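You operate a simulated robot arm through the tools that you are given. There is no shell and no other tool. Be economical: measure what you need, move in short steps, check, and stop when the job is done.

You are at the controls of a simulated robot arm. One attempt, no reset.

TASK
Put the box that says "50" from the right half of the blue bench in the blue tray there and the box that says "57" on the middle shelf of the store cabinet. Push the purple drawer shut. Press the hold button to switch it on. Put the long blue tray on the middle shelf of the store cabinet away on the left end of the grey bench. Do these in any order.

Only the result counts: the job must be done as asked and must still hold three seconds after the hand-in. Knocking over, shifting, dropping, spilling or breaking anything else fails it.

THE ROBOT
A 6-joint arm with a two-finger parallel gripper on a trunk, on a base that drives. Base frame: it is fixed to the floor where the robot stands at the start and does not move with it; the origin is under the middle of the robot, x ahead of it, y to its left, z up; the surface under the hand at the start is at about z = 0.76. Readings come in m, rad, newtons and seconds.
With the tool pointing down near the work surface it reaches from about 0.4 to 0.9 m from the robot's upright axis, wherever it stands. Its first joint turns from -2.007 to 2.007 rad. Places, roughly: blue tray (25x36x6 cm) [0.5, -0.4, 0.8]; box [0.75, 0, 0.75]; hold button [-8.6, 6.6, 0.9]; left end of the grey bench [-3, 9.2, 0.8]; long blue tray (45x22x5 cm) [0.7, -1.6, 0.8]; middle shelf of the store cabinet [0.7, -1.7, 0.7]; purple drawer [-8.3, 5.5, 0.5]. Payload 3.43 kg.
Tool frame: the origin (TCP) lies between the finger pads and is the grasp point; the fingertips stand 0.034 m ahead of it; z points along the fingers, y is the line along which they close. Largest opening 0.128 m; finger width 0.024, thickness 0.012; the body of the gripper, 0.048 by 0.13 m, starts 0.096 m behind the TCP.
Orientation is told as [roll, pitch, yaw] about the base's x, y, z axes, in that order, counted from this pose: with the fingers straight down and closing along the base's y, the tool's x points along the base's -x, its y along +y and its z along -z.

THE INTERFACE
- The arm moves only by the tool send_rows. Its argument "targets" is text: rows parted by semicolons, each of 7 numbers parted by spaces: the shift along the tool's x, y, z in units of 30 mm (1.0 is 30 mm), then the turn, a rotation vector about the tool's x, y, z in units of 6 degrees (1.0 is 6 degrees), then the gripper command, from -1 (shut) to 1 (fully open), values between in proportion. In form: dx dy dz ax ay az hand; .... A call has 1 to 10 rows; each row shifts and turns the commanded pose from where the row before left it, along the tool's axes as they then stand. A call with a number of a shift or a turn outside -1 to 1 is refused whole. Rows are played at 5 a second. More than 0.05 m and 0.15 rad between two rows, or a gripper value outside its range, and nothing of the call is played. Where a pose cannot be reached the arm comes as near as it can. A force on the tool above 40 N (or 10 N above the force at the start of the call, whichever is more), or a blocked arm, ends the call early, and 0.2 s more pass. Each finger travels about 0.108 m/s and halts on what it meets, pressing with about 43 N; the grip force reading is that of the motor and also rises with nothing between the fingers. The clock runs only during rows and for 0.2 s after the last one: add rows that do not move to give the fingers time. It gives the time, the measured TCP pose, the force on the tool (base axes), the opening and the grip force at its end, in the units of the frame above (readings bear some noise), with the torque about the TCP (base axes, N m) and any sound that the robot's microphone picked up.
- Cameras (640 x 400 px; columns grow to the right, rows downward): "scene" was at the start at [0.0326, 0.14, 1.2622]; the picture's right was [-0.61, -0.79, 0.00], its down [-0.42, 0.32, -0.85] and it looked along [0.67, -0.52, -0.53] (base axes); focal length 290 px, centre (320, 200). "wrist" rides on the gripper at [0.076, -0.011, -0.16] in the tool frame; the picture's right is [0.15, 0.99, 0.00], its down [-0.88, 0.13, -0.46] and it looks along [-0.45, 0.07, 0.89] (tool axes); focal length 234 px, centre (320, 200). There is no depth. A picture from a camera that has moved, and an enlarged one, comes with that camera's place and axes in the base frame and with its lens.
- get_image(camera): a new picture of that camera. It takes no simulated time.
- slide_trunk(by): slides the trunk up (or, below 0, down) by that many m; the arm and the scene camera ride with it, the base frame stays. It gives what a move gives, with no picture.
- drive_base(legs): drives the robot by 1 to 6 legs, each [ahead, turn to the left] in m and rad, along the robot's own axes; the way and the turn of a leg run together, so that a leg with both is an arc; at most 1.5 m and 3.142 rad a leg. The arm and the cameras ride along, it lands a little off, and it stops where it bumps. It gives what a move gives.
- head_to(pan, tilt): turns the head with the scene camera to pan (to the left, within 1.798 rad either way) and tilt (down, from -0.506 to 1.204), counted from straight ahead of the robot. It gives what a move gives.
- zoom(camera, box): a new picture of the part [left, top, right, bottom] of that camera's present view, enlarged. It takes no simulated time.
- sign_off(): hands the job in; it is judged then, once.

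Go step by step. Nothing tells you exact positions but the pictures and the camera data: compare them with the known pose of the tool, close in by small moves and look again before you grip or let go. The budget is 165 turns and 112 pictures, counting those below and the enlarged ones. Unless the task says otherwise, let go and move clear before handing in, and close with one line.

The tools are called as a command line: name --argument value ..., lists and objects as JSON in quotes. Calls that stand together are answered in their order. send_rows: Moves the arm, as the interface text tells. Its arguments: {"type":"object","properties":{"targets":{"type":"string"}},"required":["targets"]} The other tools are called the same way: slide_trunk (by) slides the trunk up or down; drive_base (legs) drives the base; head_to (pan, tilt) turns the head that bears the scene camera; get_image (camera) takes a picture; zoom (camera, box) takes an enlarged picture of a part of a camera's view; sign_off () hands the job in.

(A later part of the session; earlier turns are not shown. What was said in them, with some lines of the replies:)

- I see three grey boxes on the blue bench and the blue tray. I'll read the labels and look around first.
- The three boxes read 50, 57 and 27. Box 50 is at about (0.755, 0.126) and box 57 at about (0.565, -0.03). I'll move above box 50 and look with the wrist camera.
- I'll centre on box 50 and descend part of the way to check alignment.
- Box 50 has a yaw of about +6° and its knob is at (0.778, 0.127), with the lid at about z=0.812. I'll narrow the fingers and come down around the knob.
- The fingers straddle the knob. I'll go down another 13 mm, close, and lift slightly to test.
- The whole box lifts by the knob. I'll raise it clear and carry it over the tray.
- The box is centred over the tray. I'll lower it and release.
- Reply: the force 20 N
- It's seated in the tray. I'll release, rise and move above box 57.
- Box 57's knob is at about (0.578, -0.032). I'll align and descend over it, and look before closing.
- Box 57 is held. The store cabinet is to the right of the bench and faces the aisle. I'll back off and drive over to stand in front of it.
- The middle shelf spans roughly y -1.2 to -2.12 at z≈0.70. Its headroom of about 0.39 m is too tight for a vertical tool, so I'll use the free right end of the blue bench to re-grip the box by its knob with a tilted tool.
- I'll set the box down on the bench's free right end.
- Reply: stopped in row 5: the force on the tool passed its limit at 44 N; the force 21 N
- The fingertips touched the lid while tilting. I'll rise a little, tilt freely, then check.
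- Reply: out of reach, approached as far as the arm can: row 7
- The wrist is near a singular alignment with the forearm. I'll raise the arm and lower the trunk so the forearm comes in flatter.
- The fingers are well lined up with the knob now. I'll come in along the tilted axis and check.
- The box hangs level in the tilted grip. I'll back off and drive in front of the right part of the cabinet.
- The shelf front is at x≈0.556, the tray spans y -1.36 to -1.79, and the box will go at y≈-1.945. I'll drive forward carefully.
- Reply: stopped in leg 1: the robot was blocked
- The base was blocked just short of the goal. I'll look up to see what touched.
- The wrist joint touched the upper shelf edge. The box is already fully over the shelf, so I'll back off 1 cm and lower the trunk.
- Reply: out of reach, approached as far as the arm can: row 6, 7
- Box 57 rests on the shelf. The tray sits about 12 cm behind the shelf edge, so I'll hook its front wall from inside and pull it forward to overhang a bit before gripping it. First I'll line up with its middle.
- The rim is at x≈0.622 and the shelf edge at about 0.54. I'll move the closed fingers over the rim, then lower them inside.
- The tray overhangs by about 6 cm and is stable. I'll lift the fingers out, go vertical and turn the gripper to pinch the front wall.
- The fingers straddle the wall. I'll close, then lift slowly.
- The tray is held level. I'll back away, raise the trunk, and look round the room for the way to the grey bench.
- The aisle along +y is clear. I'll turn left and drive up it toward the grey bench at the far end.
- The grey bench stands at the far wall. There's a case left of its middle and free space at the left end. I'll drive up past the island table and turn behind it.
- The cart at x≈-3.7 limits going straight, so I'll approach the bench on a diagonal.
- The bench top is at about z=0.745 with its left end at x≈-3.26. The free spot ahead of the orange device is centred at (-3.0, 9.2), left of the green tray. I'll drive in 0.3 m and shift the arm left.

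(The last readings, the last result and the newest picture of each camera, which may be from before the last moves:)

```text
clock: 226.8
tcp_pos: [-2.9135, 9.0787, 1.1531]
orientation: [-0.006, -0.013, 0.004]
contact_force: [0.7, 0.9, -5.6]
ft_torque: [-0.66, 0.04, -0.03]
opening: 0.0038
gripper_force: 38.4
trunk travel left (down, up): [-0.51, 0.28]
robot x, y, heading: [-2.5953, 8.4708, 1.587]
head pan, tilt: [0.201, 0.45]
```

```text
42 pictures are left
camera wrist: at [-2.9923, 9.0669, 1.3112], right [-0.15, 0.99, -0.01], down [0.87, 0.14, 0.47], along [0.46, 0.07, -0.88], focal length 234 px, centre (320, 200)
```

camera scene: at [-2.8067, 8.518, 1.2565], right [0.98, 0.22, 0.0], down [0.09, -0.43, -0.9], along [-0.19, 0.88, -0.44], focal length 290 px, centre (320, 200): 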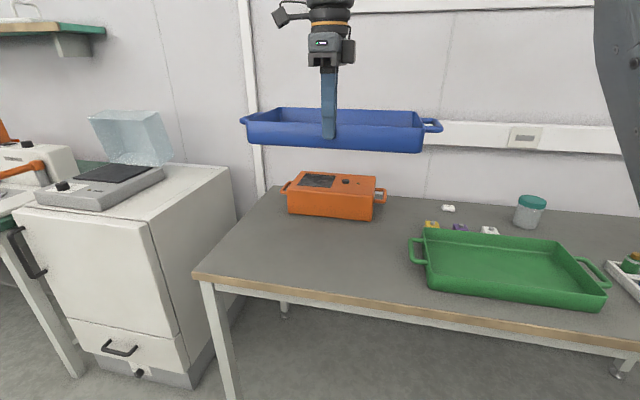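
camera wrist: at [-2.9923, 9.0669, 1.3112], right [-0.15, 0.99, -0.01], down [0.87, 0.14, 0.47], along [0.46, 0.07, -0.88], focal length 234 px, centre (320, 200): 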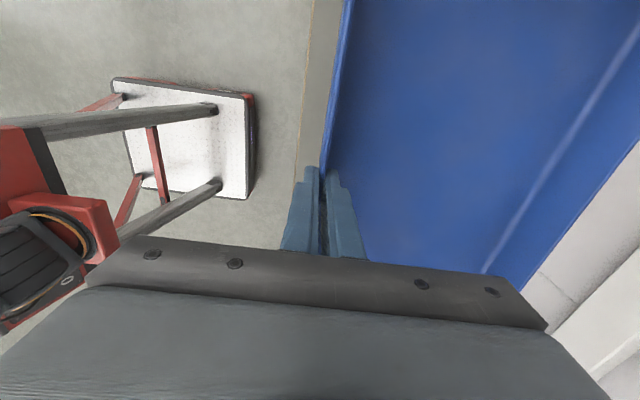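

send_rows --targets "0.9 0.2 0 0 0 0 -1;0.9 0 0 0 0 0 -1;0.75 0 0 0 0 0 -1;0 0 0 0 0 0 -1"

slide_trunk --by -0.3

get_image --camera "scene"

```text
clock: 227.8
tcp_pos: [-2.989, 9.0839, 1.1511]
orientation: [-0.004, -0.013, 0.006]
contact_force: [-0.1, 0.5, -5.5]
ft_torque: [-0.66, -0.02, 0.0]
opening: 0.0038
gripper_force: 38.2
trunk travel left (down, up): [-0.51, 0.28]
robot x, y, heading: [-2.5919, 8.4668, 1.586]
head pan, tilt: [0.201, 0.45]
```

```text
clock: 230.8
tcp_pos: [-2.9898, 9.0836, 0.8512]
orientation: [-0.001, -0.014, 0.008]
contact_force: [-0.2, -0.1, -6.2]
ft_torque: [-0.65, -0.01, 0.0]
opening: 0.004
gripper_force: 38.0
trunk travel left (down, up): [-0.21, 0.58]
robot x, y, heading: [-2.5922, 8.4675, 1.588]
head pan, tilt: [0.201, 0.45]
```

```text
41 pictures are left
camera scene: at [-2.8084, 8.6014, 0.9564], right [0.98, 0.22, 0.0], down [0.09, -0.43, -0.9], along [-0.19, 0.88, -0.44], focal length 290 px, centre (320, 200)
```

scene: 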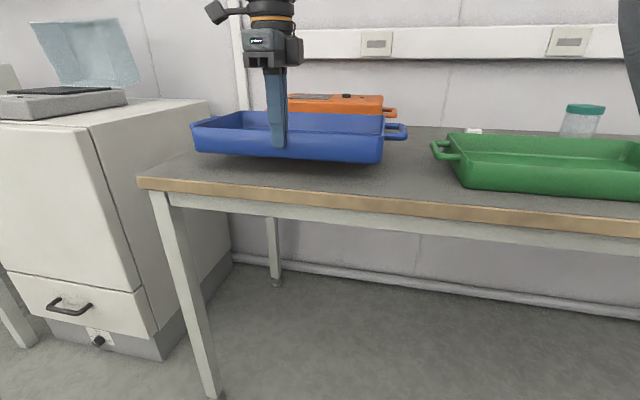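

It's lined up over the free spot. I'll lower gently.

send_rows --targets "0 0 0.6 0 0 0 -1;0 0 0.6 0 0 0 -1;0 0 0 0 0 0 -1"

send_rows --targets "0 0 0.2 0 0 0 -1;0 0 0.2 0 0 0 -1;0 0 0.15 0 0 0 -1;0 0 0 0 0 0 -1"

get_image --camera "scene"

```text
clock: 231.6
tcp_pos: [-2.9873, 9.0831, 0.8159]
orientation: [-0.004, -0.012, 0.007]
contact_force: [-0.5, -0.1, -1.1]
ft_torque: [0.31, -0.3, 0.06]
opening: 0.0036
gripper_force: 38.5
trunk travel left (down, up): [-0.21, 0.58]
robot x, y, heading: [-2.5919, 8.4672, 1.591]
head pan, tilt: [0.201, 0.45]
```

```text
clock: 232.4
tcp_pos: [-2.9884, 9.0835, 0.8044]
orientation: [0.001, -0.011, 0.007]
contact_force: [0.5, -5.0, 11.7]
ft_torque: [-0.45, -0.19, -0.11]
opening: 0.0036
gripper_force: 38.4
trunk travel left (down, up): [-0.21, 0.58]
robot x, y, heading: [-2.5965, 8.47, 1.593]
head pan, tilt: [0.201, 0.45]
stopped in row 4: the force on the tool passed its limit at 46 N (the readings are from after the stop); the commanded pose is now the measured one
```

```text
40 pictures are left
camera scene: at [-2.8081, 8.601, 0.9564], right [0.98, 0.22, 0.0], down [0.09, -0.42, -0.9], along [-0.19, 0.88, -0.43], focal length 290 px, centre (320, 200)
```

scene: 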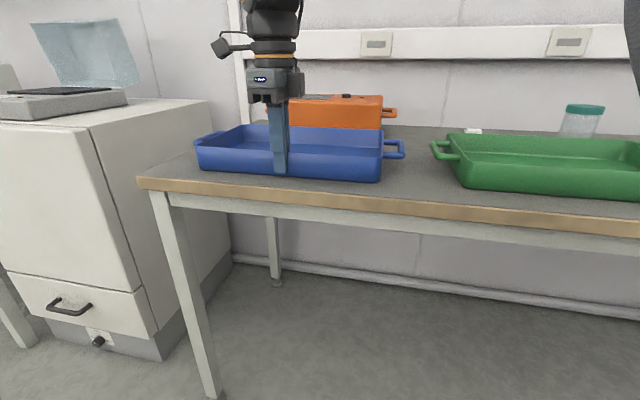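

The tray is seated. I'll release and rise.

send_rows --targets "0 0 0 0 0 0 -0.5;0 0 0 0 0 0 -0.5;0 0 -0.5 0 0 0 -0.5;0 0 -1 0 0 0 -0.5;0 0 -1 0 0 0 -0.5;0 0 -1 0 0 0 -0.5;0 0 -1 0 0 0 -0.5;0 0 -1 0 0 0 -0.5;0 0 0 0 0 0 -0.5"

get_image --camera "scene"

```text
clock: 234.4
tcp_pos: [-2.9908, 9.085, 0.9674]
orientation: [0.001, -0.011, 0.008]
contact_force: [0.2, 0.8, -0.3]
ft_torque: [0.01, -0.01, 0.0]
opening: 0.0321
gripper_force: 0.0
trunk travel left (down, up): [-0.21, 0.58]
robot x, y, heading: [-2.5958, 8.4688, 1.587]
head pan, tilt: [0.201, 0.45]
```

```text
39 pictures are left
camera scene: at [-2.8083, 8.6013, 0.9564], right [0.98, 0.22, 0.0], down [0.09, -0.42, -0.9], along [-0.19, 0.88, -0.44], focal length 290 px, centre (320, 200)
```

scene: 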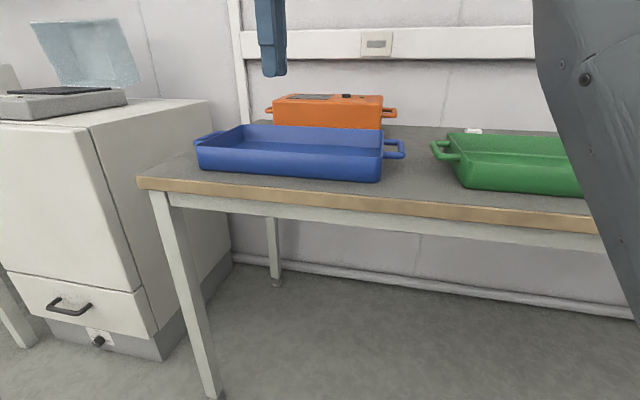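

The tray is placed. I'll back off, recentre the arm and look toward the drawer and button side.

drive_base --legs '[[-0.55, 0]]'

send_rows --targets "-1 -0.4 -0.5 0 0 0 -1;-1 -0.4 -0.5 0 0 0 -1;-1 -0.4 -0.5 0 0 0 -1;-1 -0.4 -0.5 0 0 0 -1;-1 -0.4 -0.5 0 0 0 -1;-1 -0.4 -0.5 0 0 0 -1;-1 -0.4 -0.5 0 0 0 -1;-1 -0.4 -0.5 0 0 0 -1;-1 -0.4 -0.5 0 0 0 -1;-1 -0.4 -0.5 0 0 0 -1"

slide_trunk --by 0.2

head_to --pan 1.6 --tilt 0.2

get_image --camera "scene"

```text
clock: 237.6
tcp_pos: [-2.9795, 8.5328, 0.9677]
orientation: [0.001, -0.009, 0.0]
contact_force: [-0.9, 0.3, -0.5]
ft_torque: [0.01, -0.01, 0.03]
opening: 0.0318
gripper_force: 0.0
trunk travel left (down, up): [-0.21, 0.58]
robot x, y, heading: [-2.585, 7.9111, 1.577]
head pan, tilt: [0.201, 0.45]
```

```text
clock: 239.8
tcp_pos: [-2.6781, 8.4134, 1.0824]
orientation: [0.007, -0.01, 0.0]
contact_force: [1.2, 0.3, -0.8]
ft_torque: [-0.02, 0.0, -0.01]
opening: 0.0
gripper_force: 33.7
out of reach, approached as far as the arm can: row 8, 9, 10
trunk travel left (down, up): [-0.21, 0.58]
robot x, y, heading: [-2.5847, 7.9146, 1.587]
head pan, tilt: [0.201, 0.45]
```

```text
clock: 242.0
tcp_pos: [-2.6806, 8.4062, 1.282]
orientation: [0.005, -0.009, -0.002]
contact_force: [0.5, 0.2, 0.4]
ft_torque: [-0.05, -0.03, -0.04]
opening: 0.0001
gripper_force: 32.9
trunk travel left (down, up): [-0.41, 0.38]
robot x, y, heading: [-2.5857, 7.9104, 1.579]
head pan, tilt: [0.201, 0.45]
```

```text
clock: 243.5
tcp_pos: [-2.6795, 8.4063, 1.2805]
orientation: [0.007, -0.009, 0.0]
contact_force: [-0.1, -0.1, 0.9]
ft_torque: [0.03, -0.02, -0.01]
opening: 0.0
gripper_force: 33.5
trunk travel left (down, up): [-0.41, 0.38]
robot x, y, heading: [-2.5859, 7.9129, 1.582]
head pan, tilt: [1.6, 0.201]
```

```text
38 pictures are left
camera scene: at [-2.8729, 7.8983, 1.1797], right [-0.04, 1.0, 0.0], down [0.2, 0.01, -0.98], along [-0.98, -0.04, -0.2], focal length 290 px, centre (320, 200)
```

scene: 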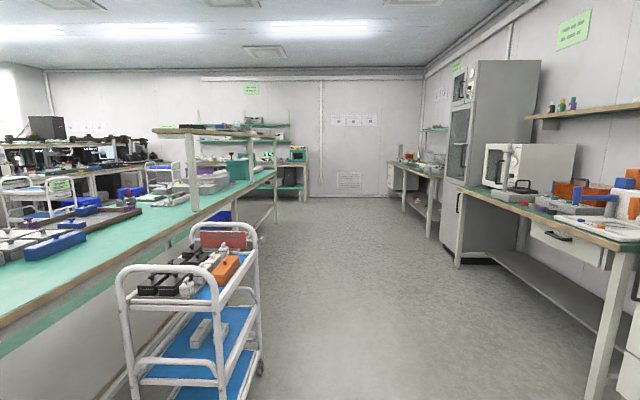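

The corridor along -x is clear between the cart and the right-hand benches. I'll drive down it to x≈-6.9.

drive_base --legs '[[0, 1.48], [1.5, 0], [1.5, 0], [1.3, 0]]'

head_to --pan 0.6 --tilt 0.25

get_image --camera "scene"

```text
clock: 267.8
tcp_pos: [-7.3968, 7.9769, 1.281]
orientation: [0.005, -0.009, 1.538]
contact_force: [0.1, 1.0, -0.2]
ft_torque: [0.01, 0.03, -0.04]
opening: 0.0001
gripper_force: 33.2
trunk travel left (down, up): [-0.41, 0.38]
robot x, y, heading: [-6.8991, 8.0578, 3.123]
head pan, tilt: [1.6, 0.201]
```

```text
clock: 269.1
tcp_pos: [-7.3947, 7.9778, 1.2806]
orientation: [0.006, -0.008, 1.539]
contact_force: [-0.1, 0.0, -0.6]
ft_torque: [-0.02, 0.0, -0.01]
opening: 0.0001
gripper_force: 32.8
trunk travel left (down, up): [-0.41, 0.38]
robot x, y, heading: [-6.8997, 8.0547, 3.123]
head pan, tilt: [0.6, 0.25]
```

```text
37 pictures are left
camera scene: at [-6.9713, 7.809, 1.1751], right [-0.55, 0.84, 0.0], down [0.21, 0.14, -0.97], along [-0.81, -0.53, -0.25], focal length 290 px, centre (320, 200)
```

scene: 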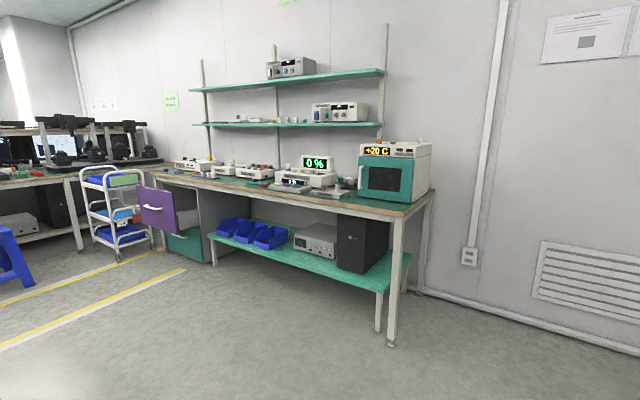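

zoom --camera "scene" --box '[170, 130, 440, 290]'

zoom --camera "scene" --box '[260, 140, 360, 205]'

```text
2.37 times, centred on (305, 210) of scene
camera zoom: at [-6.9713, 7.809, 1.1751], right [-0.55, 0.84, 0.0], down [0.21, 0.14, -0.97], along [-0.81, -0.53, -0.25], focal length 686 px, centre (356, 176)
```

zoom: 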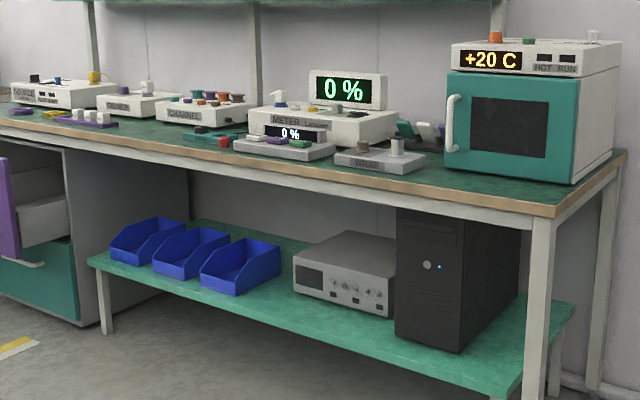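

```text
6.15 times, centred on (310, 172) of scene
camera zoom: at [-6.9713, 7.809, 1.1751], right [-0.55, 0.84, 0.0], down [0.21, 0.14, -0.97], along [-0.81, -0.53, -0.25], focal length 1782 px, centre (382, 369)
```

zoom: 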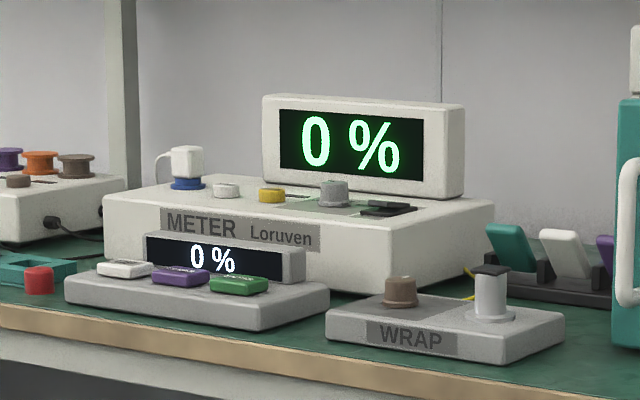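

The "0 %" METER device at about (-8.6, 6.6) likely has the hold button, and the purple drawer is open farther left. I'll drive in front of the meter and read the labels.

drive_base --legs '[[0.55, 0], [0, 1.58], [1.45, 0], [0, -1.571]]'

head_to --pan -0.15 --tilt 0.4

get_image --camera "scene"

```text
clock: 286.8
tcp_pos: [-7.9645, 6.535, 1.2811]
orientation: [0.004, -0.01, 1.511]
contact_force: [0.6, -0.9, -1.1]
ft_torque: [-0.03, -0.03, 0.04]
opening: 0.0001
gripper_force: 33.0
trunk travel left (down, up): [-0.41, 0.38]
robot x, y, heading: [-7.4647, 6.5984, 3.091]
head pan, tilt: [0.6, 0.25]
```

```text
clock: 287.9
tcp_pos: [-7.9649, 6.5355, 1.2813]
orientation: [0.005, -0.008, 1.513]
contact_force: [0.3, -0.2, 0.1]
ft_torque: [0.01, 0.02, 0.02]
opening: 0.0001
gripper_force: 33.3
trunk travel left (down, up): [-0.41, 0.38]
robot x, y, heading: [-7.4653, 6.5984, 3.097]
head pan, tilt: [-0.15, 0.4]
```

```text
34 pictures are left
camera scene: at [-7.5564, 6.4218, 1.1612], right [0.2, 0.98, 0.0], down [0.38, -0.08, -0.92], along [-0.9, 0.18, -0.39], focal length 290 px, centre (320, 200)
```

scene: 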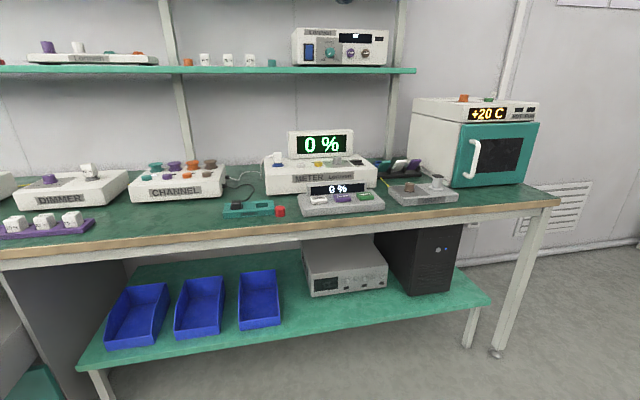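

zoom --camera "scene" --box '[255, 120, 395, 220]'

zoom --camera "scene" --box '[290, 175, 390, 220]'

```text
4.00 times, centred on (325, 170) of scene
camera zoom: at [-7.5564, 6.4218, 1.1612], right [0.2, 0.98, 0.0], down [0.38, -0.08, -0.92], along [-0.9, 0.18, -0.39], focal length 1158 px, centre (300, 320)
```

zoom: 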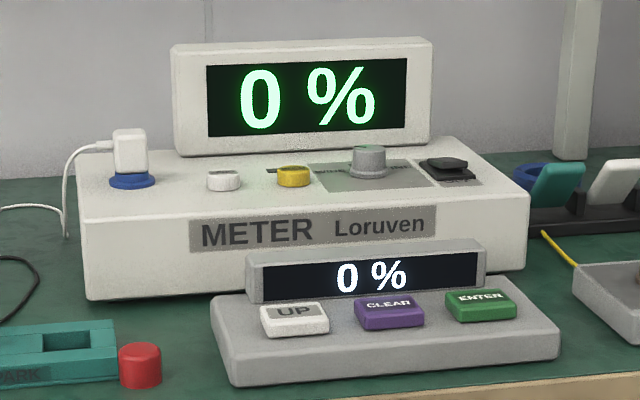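

```text
6.40 times, centred on (340, 198) of scene
camera zoom: at [-7.5564, 6.4218, 1.1612], right [0.2, 0.98, 0.0], down [0.38, -0.08, -0.92], along [-0.9, 0.18, -0.39], focal length 1853 px, centre (192, 216)
```

zoom: 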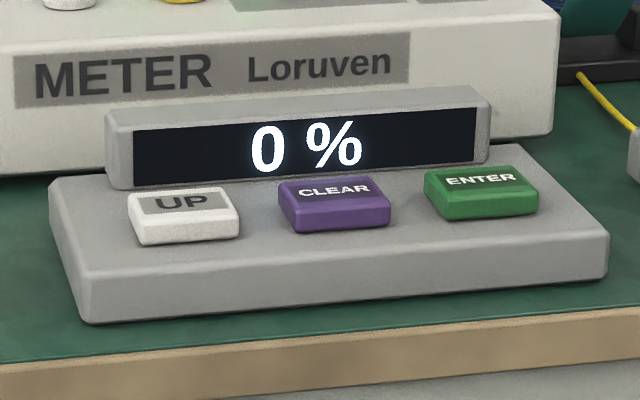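

The meter's top buttons carry small labels. I'll turn the gripper and bring the wrist camera over the meter to read them.

send_rows --targets "0 0 0 0 0 -1 -1;0 0 0 0 0 -1 -1;0 0 0 0 0 -1 -1;0 0 0 0 0 -1 -1;0 0 0 0 0 -1 -1;0 0 0 0 0 -1 -1;0 0 0 0 0 -1 -1;0 0 0 0 0 -1 -1;0 0 0 0 0 -1 -1;0 0 0 0 0 -1 -1"

send_rows --targets "0 0 0 0 0 -1 -1;0 0 0 0 0 -1 -1;0 0 0 0 0 -1 -1;0 0 0 0 0 -1 -1;0 0 0 0 0 -1 -1;-1 0 0.33 0 0 -0.5 -1;-1 0 0.33 0 0 0 -1;-1 0 0.33 0 0 0 -1;-1 0 0.33 0 0 0 -1;-1 0 0.33 0 0 0 -1"

send_rows --targets "-1 -0.3 0.33 0 0 0 -1;-1 -0.3 0.33 0 0 0 -1;-1 -0.3 0.33 0 0 0 -1;-1 -0.3 0.33 0 0 0 -1;-1 -0.3 0.33 0 0 0 -1;-1 -0.3 0.33 0 0 0 -1;-1 0 0.33 0 0 0 -1;-1 0 0.33 0 0 0 -1;0 0 0 0 0 0 -1"

get_image --camera "wrist"

```text
clock: 290.1
tcp_pos: [-7.9662, 6.5329, 1.2808]
orientation: [-0.005, -0.01, 2.559]
contact_force: [-0.5, 0.7, 0.2]
ft_torque: [0.0, 0.01, 0.0]
opening: 0.0001
gripper_force: 33.0
trunk travel left (down, up): [-0.41, 0.38]
robot x, y, heading: [-7.4634, 6.5978, 3.089]
head pan, tilt: [-0.15, 0.4]
```

```text
clock: 292.3
tcp_pos: [-8.1148, 6.5363, 1.2334]
orientation: [-0.01, -0.007, 3.134]
contact_force: [0.9, -0.3, -0.5]
ft_torque: [0.01, 0.07, -0.02]
opening: 0.0001
gripper_force: 32.6
trunk travel left (down, up): [-0.41, 0.38]
robot x, y, heading: [-7.467, 6.5984, 3.088]
head pan, tilt: [-0.15, 0.4]
```

```text
clock: 294.3
tcp_pos: [-8.2839, 6.5962, 1.0942]
orientation: [-0.009, -0.004, 3.134]
contact_force: [0.4, -0.2, -0.3]
ft_torque: [0.04, 0.03, 0.02]
opening: 0.0
gripper_force: 33.4
out of reach, approached as far as the arm can: row 2, 3, 4, 5, 6, 7, 8
trunk travel left (down, up): [-0.41, 0.38]
robot x, y, heading: [-7.4634, 6.5966, 3.096]
head pan, tilt: [-0.15, 0.4]
```

```text
31 pictures are left
camera wrist: at [-8.2088, 6.6052, 1.2535], right [0.14, -0.99, -0.01], down [-0.88, -0.13, 0.46], along [-0.46, -0.06, -0.89], focal length 234 px, centre (320, 200)
```

wrist: 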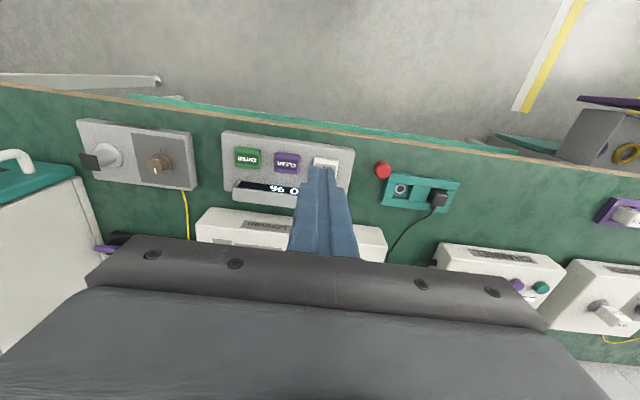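

drive_base --legs '[[0.2, 0.03]]'

zoom --camera "wrist" --box '[170, 60, 470, 260]'

```text
clock: 295.9
tcp_pos: [-8.4859, 6.5761, 1.0933]
orientation: [-0.01, -0.006, -3.115]
contact_force: [-0.3, 0.5, -0.1]
ft_torque: [0.0, 0.01, -0.01]
opening: 0.0
gripper_force: 33.4
trunk travel left (down, up): [-0.41, 0.38]
robot x, y, heading: [-7.6707, 6.6016, 3.121]
head pan, tilt: [-0.15, 0.4]
```

```text
2.00 times, centred on (320, 160) of wrist
camera zoom: at [-8.4103, 6.5878, 1.2536], right [0.17, -0.99, -0.01], down [-0.87, -0.16, 0.46], along [-0.45, -0.07, -0.89], focal length 468 px, centre (320, 280)
```

zoom: 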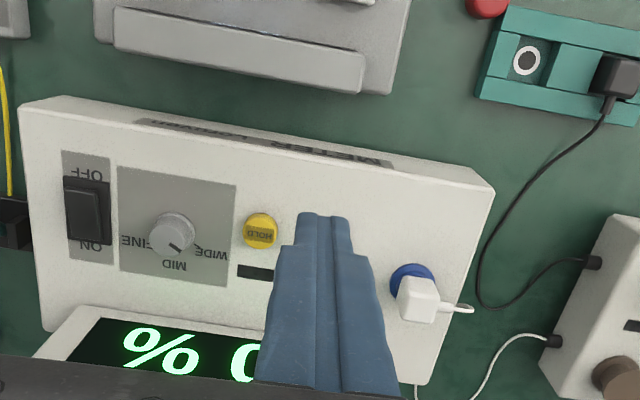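

The yellow HOLD button is at about (-8.565, 6.617, 0.868). I'll drive 0.1 m closer for reach, then hover over it.

drive_base --legs '[[0.1, 0]]'

```text
clock: 297.1
tcp_pos: [-8.5848, 6.5782, 1.0932]
orientation: [-0.009, -0.006, -3.114]
contact_force: [0.4, 0.0, -0.4]
ft_torque: [-0.03, 0.01, -0.01]
opening: 0.0
gripper_force: 33.6
trunk travel left (down, up): [-0.41, 0.38]
robot x, y, heading: [-7.7684, 6.6103, 3.128]
head pan, tilt: [-0.15, 0.4]
```

send_rows --targets "0.65 -0.65 0 0 0 0 -1;0 -0.65 0.6 0 0 0 -1;0 0 1 0 0 0 -1;0 0 1 0 0 0 -1;0 0 1 0 0 0 -1;0 0 1 0 0 0 -1;0 0 0.8 0 0 0 -1;0 0 0 0 0 0 -1"

zoom --camera "wrist" --box '[200, 80, 440, 240]'

zoom --camera "scene" --box '[250, 80, 450, 240]'

```text
clock: 298.9
tcp_pos: [-8.5675, 6.6174, 0.9334]
orientation: [-0.008, -0.004, -3.113]
contact_force: [-0.5, 0.1, 0.9]
ft_torque: [0.02, 0.0, -0.02]
opening: 0.0
gripper_force: 32.9
trunk travel left (down, up): [-0.41, 0.38]
robot x, y, heading: [-7.7625, 6.6035, 3.128]
head pan, tilt: [-0.15, 0.4]
```

```text
2.50 times, centred on (320, 160) of wrist
camera zoom: at [-8.4924, 6.6288, 1.0925], right [0.17, -0.98, -0.01], down [-0.87, -0.16, 0.46], along [-0.45, -0.07, -0.89], focal length 585 px, centre (320, 300)
```

zoom: 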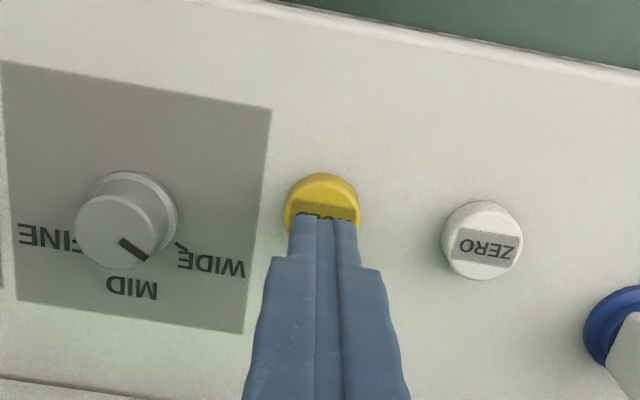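

```text
2.50 times, centred on (350, 160) of scene
camera zoom: at [-7.8512, 6.4268, 1.1612], right [0.16, 0.99, 0.0], down [0.38, -0.06, -0.92], along [-0.91, 0.15, -0.39], focal length 724 px, centre (245, 300)
```

zoom: 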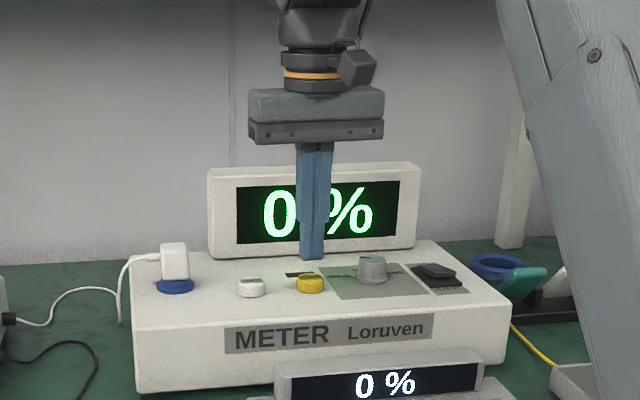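

Fingertips are right above HOLD. I'll press down in small steps.

send_rows --targets "0 0 0.6 0 0 0 -1;0 0 0.3 0 0 0 -1;0 0 0 0 0 0 -1"

send_rows --targets "0 0 0.1 0 0 0 -1;0 0 0.1 0 0 0 -1;0 0 0 0 0 0 -1"

```text
clock: 299.6
tcp_pos: [-8.5684, 6.6174, 0.9062]
orientation: [-0.008, -0.009, -3.113]
contact_force: [-4.2, 1.3, 11.4]
ft_torque: [0.05, 0.09, 0.0]
opening: 0.0001
gripper_force: 33.5
trunk travel left (down, up): [-0.41, 0.38]
robot x, y, heading: [-7.7645, 6.6081, 3.128]
head pan, tilt: [-0.15, 0.4]
heard: click
```

```text
clock: 300.4
tcp_pos: [-8.5681, 6.6183, 0.9027]
orientation: [-0.008, -0.01, -3.115]
contact_force: [-4.9, 0.8, 33.6]
ft_torque: [0.01, 0.08, -0.03]
opening: 0.0
gripper_force: 33.3
trunk travel left (down, up): [-0.41, 0.38]
robot x, y, heading: [-7.7667, 6.6064, 3.126]
head pan, tilt: [-0.15, 0.4]
```

A click was heard. I'll lift off and check the lamp.

send_rows --targets "0 0 -0.5 0 0 0 -1;0 0 -1 0 0 0 -1;0 0 -1 0 0 0 -1;0 0 -1 0 0 0 -1;0 0 -1 0 0 0 -1;0 0 -1 0 0 0 -1;0 0 -1 0 0 0 -1;0 0 0 0 0 0 -1"

zoom --camera "scene" --box '[270, 140, 430, 240]'

```text
clock: 302.2
tcp_pos: [-8.5672, 6.616, 1.0943]
orientation: [-0.01, -0.005, -3.113]
contact_force: [0.3, 0.2, -0.2]
ft_torque: [-0.01, -0.03, -0.01]
opening: 0.0001
gripper_force: 33.0
trunk travel left (down, up): [-0.41, 0.38]
robot x, y, heading: [-7.7656, 6.6087, 3.132]
head pan, tilt: [-0.15, 0.4]
```

```text
4.00 times, centred on (350, 190) of scene
camera zoom: at [-7.8513, 6.4269, 1.1611], right [0.16, 0.99, 0.0], down [0.38, -0.06, -0.92], along [-0.91, 0.15, -0.39], focal length 1158 px, centre (200, 240)
```

zoom: 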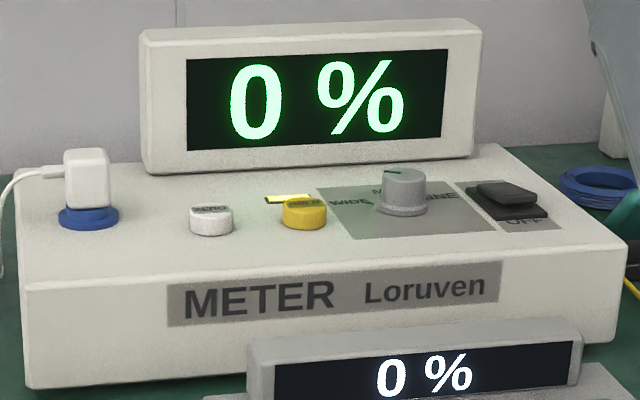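

The HOLD lamp is lit. Next is the drawer: back off, tuck the arm and look at it.

drive_base --legs '[[-0.45, 0]]'

send_rows --targets "1 0 -0.2 0 0 0 -1;1 0 -0.2 0 0 0 -1;1 0 -0.2 0 0 0 -1;1 0 -0.2 0 0 0 -1;1 0 -0.2 0 0 0 -1;1 0 -0.2 0 0 0 -1;1 0 -0.2 0 0 0 -1;1 0 -0.2 0 0 0 -1;1 0 -0.2 0 0 0 -1;1 0 -0.2 0 0 0 -1"

head_to --pan 0.75 --tilt 0.5

get_image --camera "scene"

```text
clock: 305.0
tcp_pos: [-8.1155, 6.6048, 1.0945]
orientation: [-0.009, -0.005, -3.108]
contact_force: [-0.3, -0.1, -0.3]
ft_torque: [0.0, 0.01, 0.01]
opening: 0.0
gripper_force: 33.1
trunk travel left (down, up): [-0.41, 0.38]
robot x, y, heading: [-7.3149, 6.6007, 3.132]
head pan, tilt: [-0.15, 0.4]
```

```text
clock: 307.2
tcp_pos: [-7.8146, 6.6146, 1.1521]
orientation: [-0.008, -0.004, -3.108]
contact_force: [0.1, -0.1, -1.4]
ft_torque: [0.02, -0.03, 0.01]
opening: 0.0
gripper_force: 32.8
trunk travel left (down, up): [-0.41, 0.38]
robot x, y, heading: [-7.3127, 6.5986, 3.134]
head pan, tilt: [-0.15, 0.4]
```

```text
clock: 308.4
tcp_pos: [-7.8134, 6.6152, 1.1524]
orientation: [-0.008, -0.004, -3.109]
contact_force: [0.4, 0.0, -0.5]
ft_torque: [0.02, -0.01, 0.01]
opening: 0.0001
gripper_force: 33.2
trunk travel left (down, up): [-0.41, 0.38]
robot x, y, heading: [-7.3189, 6.6037, 3.136]
head pan, tilt: [0.75, 0.499]
```

```text
26 pictures are left
camera scene: at [-7.3738, 6.3451, 1.152], right [-0.68, 0.74, 0.0], down [0.35, 0.32, -0.88], along [-0.65, -0.59, -0.48], focal length 290 px, centre (320, 200)
```

scene: 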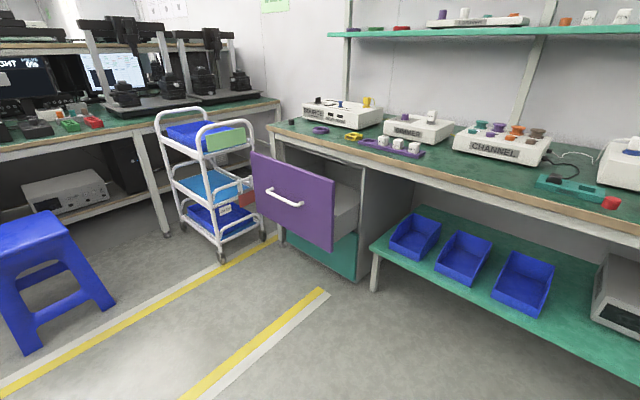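

The purple drawer face is at about x=-8.12, y 5.24–5.74, z 0.39–0.70, with the handle at z≈0.56. I'll stand in front of it and push above the handle with tilted closed fingers.

drive_base --legs '[[0, 1.576], [1.11, 0], [0, -1.571]]'

slide_trunk --by -0.3

send_rows --targets "0 0 0 0 -1 0 -1;0 0 0 0 -1 0 -1;0 0 0 0 -1 0 -1;0 0 0 0 -1 0 -1;0 0 0 0 -1 0 -1;0 0 0 0 -1 0 -1;0 0 0 0 -1 0 -1;0 0 0 0 0 0 -1"

head_to --pan 0.1 --tilt 0.5

get_image --camera "scene"

```text
clock: 310.8
tcp_pos: [-7.7454, 6.277, 1.1529]
orientation: [-0.009, -0.004, -2.433]
contact_force: [-0.7, -0.5, 0.3]
ft_torque: [-0.02, -0.03, 0.0]
opening: 0.0001
gripper_force: 33.1
trunk travel left (down, up): [-0.41, 0.38]
robot x, y, heading: [-7.3509, 6.5868, -2.608]
head pan, tilt: [0.75, 0.499]
stopped in leg 1: the robot was blocked; the commanded pose is now the measured one
```

```text
clock: 313.8
tcp_pos: [-7.7543, 6.2745, 0.8524]
orientation: [-0.008, -0.003, -2.435]
contact_force: [-0.2, 0.6, 0.2]
ft_torque: [0.02, -0.01, 0.0]
opening: 0.0001
gripper_force: 33.0
trunk travel left (down, up): [-0.11, 0.68]
robot x, y, heading: [-7.3551, 6.5841, -2.609]
head pan, tilt: [0.75, 0.499]
```

```text
clock: 315.6
tcp_pos: [-7.88, 6.1552, 0.8919]
orientation: [-0.012, -0.735, -2.429]
contact_force: [0.1, -0.2, -0.8]
ft_torque: [0.02, 0.03, 0.0]
opening: 0.0
gripper_force: 33.0
out of reach, approached as far as the arm can: row 1, 2, 3, 4, 5, 6, 7
trunk travel left (down, up): [-0.11, 0.68]
robot x, y, heading: [-7.3535, 6.5833, -2.613]
head pan, tilt: [0.75, 0.499]
```

```text
clock: 316.6
tcp_pos: [-7.8795, 6.1549, 0.8922]
orientation: [-0.012, -0.735, -2.428]
contact_force: [0.2, -0.3, -0.2]
ft_torque: [-0.01, -0.03, -0.02]
opening: 0.0001
gripper_force: 33.4
trunk travel left (down, up): [-0.11, 0.68]
robot x, y, heading: [-7.3535, 6.5826, -2.612]
head pan, tilt: [0.099, 0.499]
```

```text
25 pictures are left
camera scene: at [-7.3902, 6.3241, 0.852], right [-0.59, 0.81, 0.0], down [0.39, 0.28, -0.88], along [-0.71, -0.52, -0.48], focal length 290 px, centre (320, 200)
```

scene: 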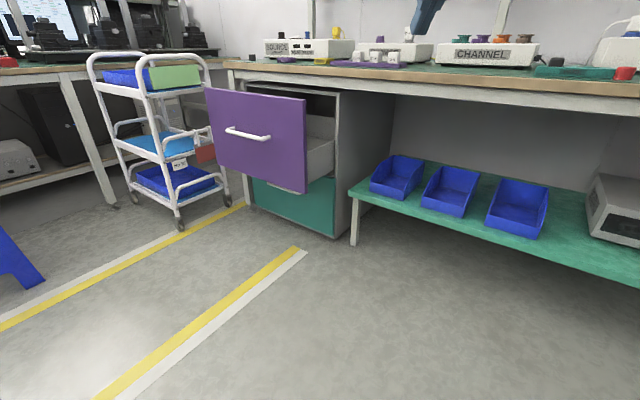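

The turn was blocked, probably by the base's rear against the island table. I'll move forward a bit first, then turn and go on.

drive_base --legs '[[0.28, 0], [0, 1.04], [0.92, 0]]'

```text
clock: 325.6
tcp_pos: [-7.5271, 4.8354, 0.8922]
orientation: [-0.013, -0.737, -1.415]
contact_force: [0.5, 0.3, -0.2]
ft_torque: [-0.01, 0.0, -0.02]
opening: 0.0
gripper_force: 32.9
trunk travel left (down, up): [-0.11, 0.68]
robot x, y, heading: [-7.6147, 5.5103, -1.601]
head pan, tilt: [0.099, 0.499]
```

I'll raise the trunk so the arm clears the cart and bench, turn to face the drawer, and back up a little.

slide_trunk --by 0.3

drive_base --legs '[[0, -1.54], [-0.22, 0]]'

get_image --camera "scene"

```text
clock: 328.6
tcp_pos: [-7.5266, 4.8361, 1.1919]
orientation: [-0.012, -0.736, -1.417]
contact_force: [0.7, -0.3, -0.2]
ft_torque: [0.01, -0.04, -0.03]
opening: 0.0
gripper_force: 32.8
trunk travel left (down, up): [-0.41, 0.38]
robot x, y, heading: [-7.6078, 5.5064, -1.603]
head pan, tilt: [0.099, 0.499]
```

```text
clock: 334.1
tcp_pos: [-8.0613, 5.4018, 1.1912]
orientation: [-0.014, -0.737, -2.948]
contact_force: [-0.5, 0.0, 0.0]
ft_torque: [-0.02, 0.01, 0.0]
opening: 0.0
gripper_force: 32.6
trunk travel left (down, up): [-0.41, 0.38]
robot x, y, heading: [-7.3893, 5.5116, -3.134]
head pan, tilt: [0.099, 0.499]
```

```text
24 pictures are left
camera scene: at [-7.4696, 5.3063, 1.152], right [-0.11, 0.99, 0.0], down [0.48, 0.05, -0.88], along [-0.87, -0.1, -0.48], focal length 290 px, centre (320, 200)
```

scene: 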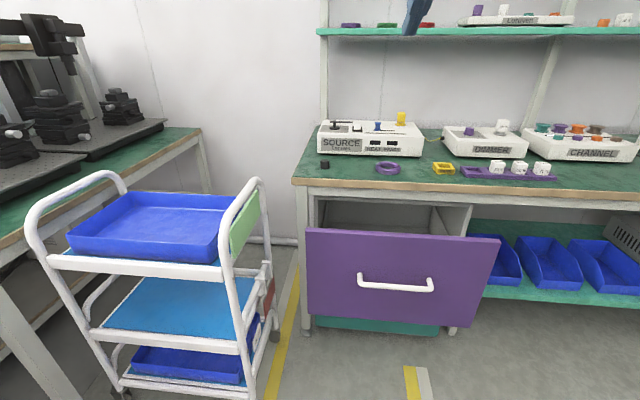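

I'll retract the arm back and down, then lower the trunk so the fingertips face the drawer front above the handle.

send_rows --targets "0.94 0 0 0 0 0 -1;0.94 0 0 0 0 0 -1;0.94 0 0 0 0 0 -1;0.94 0 0 0 0 0 -1;0.94 0 0 0 0 0 -1;0 0 0 0 0 0 -1"

```text
clock: 335.5
tcp_pos: [-7.9858, 5.4143, 1.0945]
orientation: [-0.014, -0.736, -2.95]
contact_force: [-0.5, 0.1, 0.3]
ft_torque: [0.03, -0.03, 0.03]
opening: 0.0001
gripper_force: 33.7
out of reach, approached as far as the arm can: row 4, 5
trunk travel left (down, up): [-0.41, 0.38]
robot x, y, heading: [-7.3909, 5.5113, -3.133]
head pan, tilt: [0.099, 0.499]
```

slide_trunk --by -0.41

get_image --camera "wrist"

get_image --camera "scene"

```text
refused: -0.41 is not a number from -0.4 to 0.4
```

```text
23 pictures are left
camera wrist: at [-7.828, 5.4554, 1.1628], right [0.29, -0.95, -0.11], down [-0.32, -0.2, 0.93], along [-0.9, -0.23, -0.36], focal length 234 px, centre (320, 200)
```

wrist: 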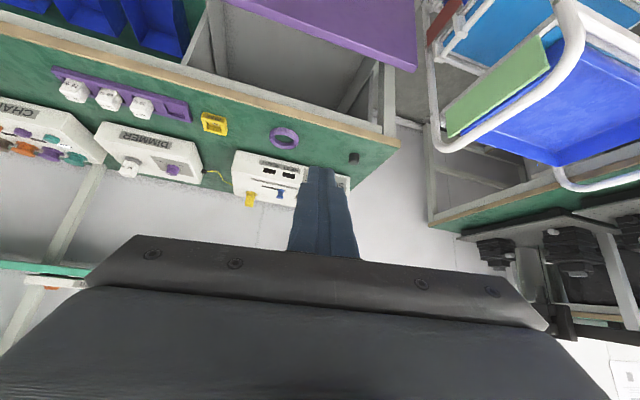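

```text
22 pictures are left
camera scene: at [-7.4696, 5.3063, 1.152], right [-0.11, 0.99, 0.0], down [0.48, 0.05, -0.88], along [-0.87, -0.1, -0.48], focal length 290 px, centre (320, 200)
```

scene: 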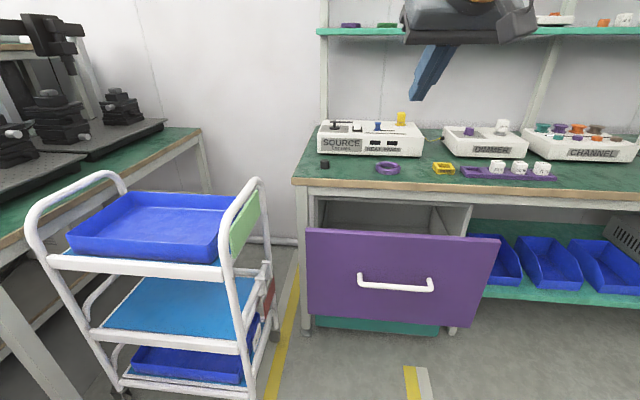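

slide_trunk --by -0.4

get_image --camera "scene"

get_image --camera "wrist"

```text
clock: 339.3
tcp_pos: [-8.0973, 5.4149, 0.6959]
orientation: [-0.013, -0.734, -2.949]
contact_force: [0.3, 0.4, 0.5]
ft_torque: [0.01, -0.03, -0.04]
opening: 0.0001
gripper_force: 32.9
trunk travel left (down, up): [-0.01, 0.78]
robot x, y, heading: [-7.3891, 5.5099, -3.133]
head pan, tilt: [0.099, 0.499]
```

```text
21 pictures are left
camera scene: at [-7.5809, 5.3052, 0.752], right [-0.11, 0.99, 0.0], down [0.48, 0.05, -0.88], along [-0.87, -0.1, -0.48], focal length 290 px, centre (320, 200)
```

scene: 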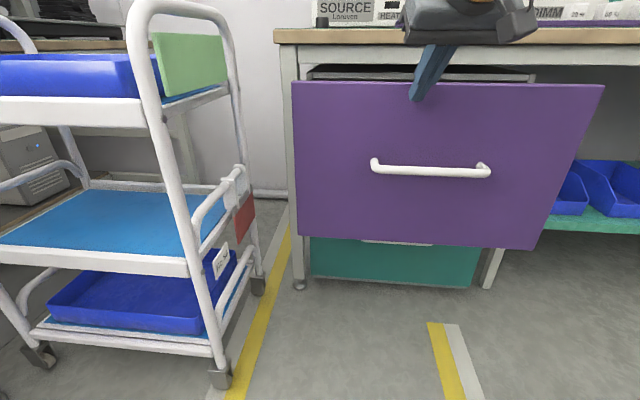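

```text
20 pictures are left
camera wrist: at [-7.9394, 5.4543, 0.763], right [0.29, -0.95, -0.11], down [-0.32, -0.2, 0.93], along [-0.9, -0.23, -0.36], focal length 234 px, centre (320, 200)
```

wrist: 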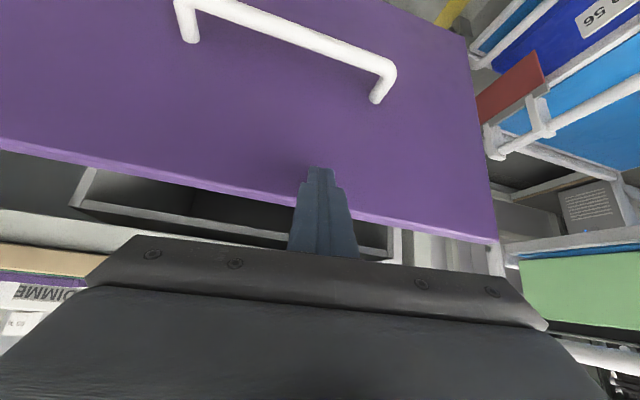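

The fingertips are just in front of the face, above the handle. I'll drive forward to push.

drive_base --legs '[[0.12, 0]]'

get_image --camera "scene"

```text
clock: 340.5
tcp_pos: [-8.2183, 5.4103, 0.694]
orientation: [-0.013, -0.733, -2.948]
contact_force: [0.0, -0.3, 0.2]
ft_torque: [-0.02, 0.02, -0.01]
opening: 0.0001
gripper_force: 33.1
trunk travel left (down, up): [-0.01, 0.78]
robot x, y, heading: [-7.5094, 5.5084, -3.126]
head pan, tilt: [0.099, 0.499]
```

```text
19 pictures are left
camera scene: at [-7.7021, 5.3036, 0.752], right [-0.11, 0.99, 0.0], down [0.48, 0.05, -0.88], along [-0.87, -0.1, -0.48], focal length 290 px, centre (320, 200)
```

scene: 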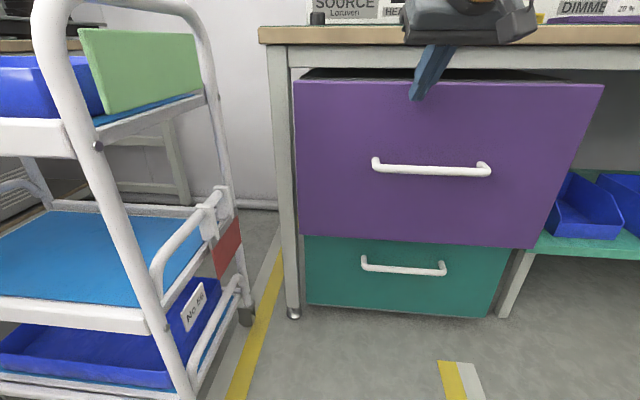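

drive_base --legs '[[0.06, 0]]'

get_image --camera "scene"

```text
clock: 341.5
tcp_pos: [-8.2784, 5.4114, 0.6952]
orientation: [-0.013, -0.733, -2.946]
contact_force: [0.0, -0.1, -0.9]
ft_torque: [0.06, -0.02, -0.01]
opening: 0.0
gripper_force: 33.3
trunk travel left (down, up): [-0.01, 0.78]
robot x, y, heading: [-7.572, 5.5123, -3.133]
head pan, tilt: [0.099, 0.499]
```

```text
18 pictures are left
camera scene: at [-7.7625, 5.3028, 0.752], right [-0.11, 0.99, 0.0], down [0.48, 0.05, -0.88], along [-0.87, -0.1, -0.48], focal length 290 px, centre (320, 200)
```

scene: 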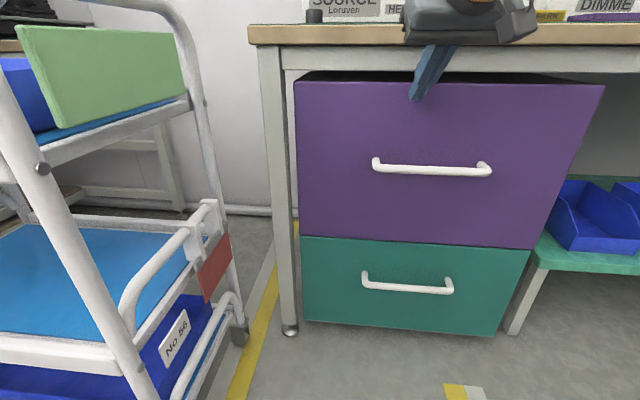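

drive_base --legs '[[0.025, 0]]'

get_image --camera "scene"

```text
clock: 342.3
tcp_pos: [-8.2889, 5.4106, 0.6951]
orientation: [-0.01, -0.726, -2.948]
contact_force: [14.9, 0.8, 4.7]
ft_torque: [0.03, 0.28, -0.23]
opening: 0.0
gripper_force: 33.3
trunk travel left (down, up): [-0.01, 0.78]
robot x, y, heading: [-7.5865, 5.5074, -3.129]
head pan, tilt: [0.099, 0.499]
stopped in leg 1: the force on the tool passed its limit at 81 N (the readings are from after the stop); the commanded pose is now the measured one
```

```text
17 pictures are left
camera scene: at [-7.7757, 5.3026, 0.7521], right [-0.11, 0.99, 0.0], down [0.48, 0.05, -0.88], along [-0.87, -0.1, -0.48], focal length 290 px, centre (320, 200)
```

scene: 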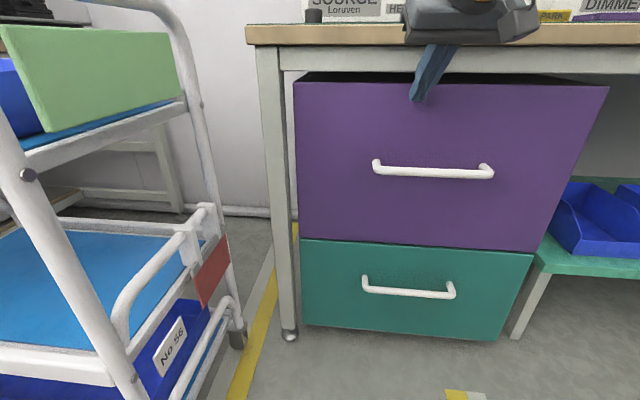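

The drawer reached its stop. I'll back away and check that it stays shut and flush.

drive_base --legs '[[-0.3, 0]]'

slide_trunk --by 0.35

get_image --camera "scene"

zoom --camera "scene" --box '[280, 170, 520, 330]'

```text
clock: 344.4
tcp_pos: [-7.9901, 5.4169, 0.6939]
orientation: [-0.009, -0.725, -2.949]
contact_force: [-0.5, -0.1, -0.2]
ft_torque: [-0.03, -0.01, 0.01]
opening: 0.0
gripper_force: 33.2
trunk travel left (down, up): [-0.01, 0.78]
robot x, y, heading: [-7.2875, 5.512, -3.129]
head pan, tilt: [0.099, 0.499]
```

```text
clock: 347.8
tcp_pos: [-7.9905, 5.416, 1.0439]
orientation: [-0.01, -0.725, -2.95]
contact_force: [-0.1, 0.0, 0.1]
ft_torque: [0.0, 0.04, -0.01]
opening: 0.0
gripper_force: 33.1
trunk travel left (down, up): [-0.36, 0.43]
robot x, y, heading: [-7.2898, 5.5117, -3.131]
head pan, tilt: [0.099, 0.499]
```

```text
16 pictures are left
camera scene: at [-7.379, 5.3073, 1.102], right [-0.11, 0.99, 0.0], down [0.48, 0.05, -0.88], along [-0.87, -0.1, -0.48], focal length 290 px, centre (320, 200)
```

scene: 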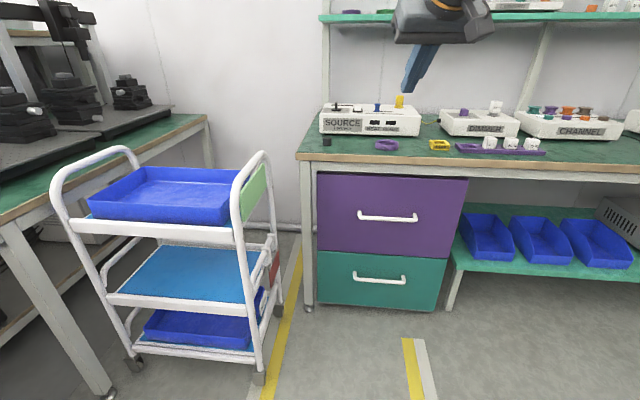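

```text
2.50 times, centred on (400, 250) of scene
camera zoom: at [-7.379, 5.3073, 1.102], right [-0.11, 0.99, 0.0], down [0.48, 0.05, -0.88], along [-0.87, -0.1, -0.48], focal length 724 px, centre (120, 75)
```

zoom: 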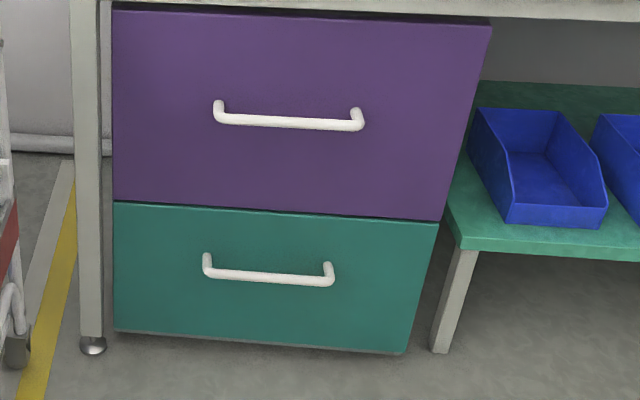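

The drawer is shut and flush. I'll take one look to the right rear, where the base was blocked earlier, to be sure nothing was disturbed.

head_to --pan -1.79 --tilt 0.4

get_image --camera "scene"

```text
clock: 349.7
tcp_pos: [-7.9888, 5.4157, 1.043]
orientation: [-0.01, -0.727, -2.951]
contact_force: [0.1, 0.0, 0.4]
ft_torque: [0.01, 0.03, -0.03]
opening: 0.0
gripper_force: 33.2
trunk travel left (down, up): [-0.36, 0.43]
robot x, y, heading: [-7.2843, 5.5128, -3.133]
head pan, tilt: [-1.791, 0.4]
```

```text
14 pictures are left
camera scene: at [-7.2693, 5.4078, 1.1111], right [0.98, -0.21, 0.0], down [-0.08, -0.38, -0.92], along [0.19, 0.9, -0.39], focal length 290 px, centre (320, 200)
```

scene: 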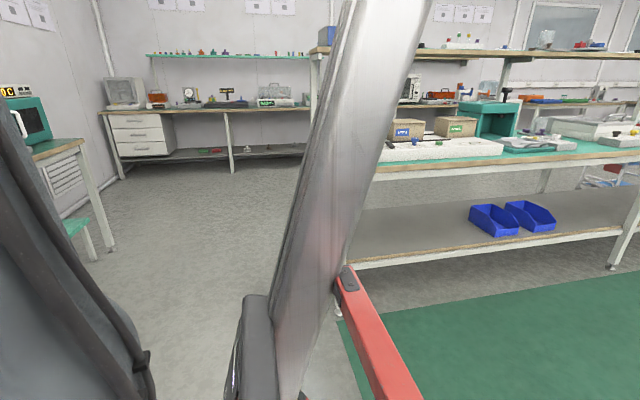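

The island table is undisturbed and nothing has fallen. Every part of the job is done, so I'm handing in.

sign_off

```text
The job is handed in.
```

The job is handed in, with all five parts done: box 50 in the blue tray, box 57 on the middle shelf, the long blue tray on the left end of the grey bench, the hold lamp lit and the purple drawer shut.
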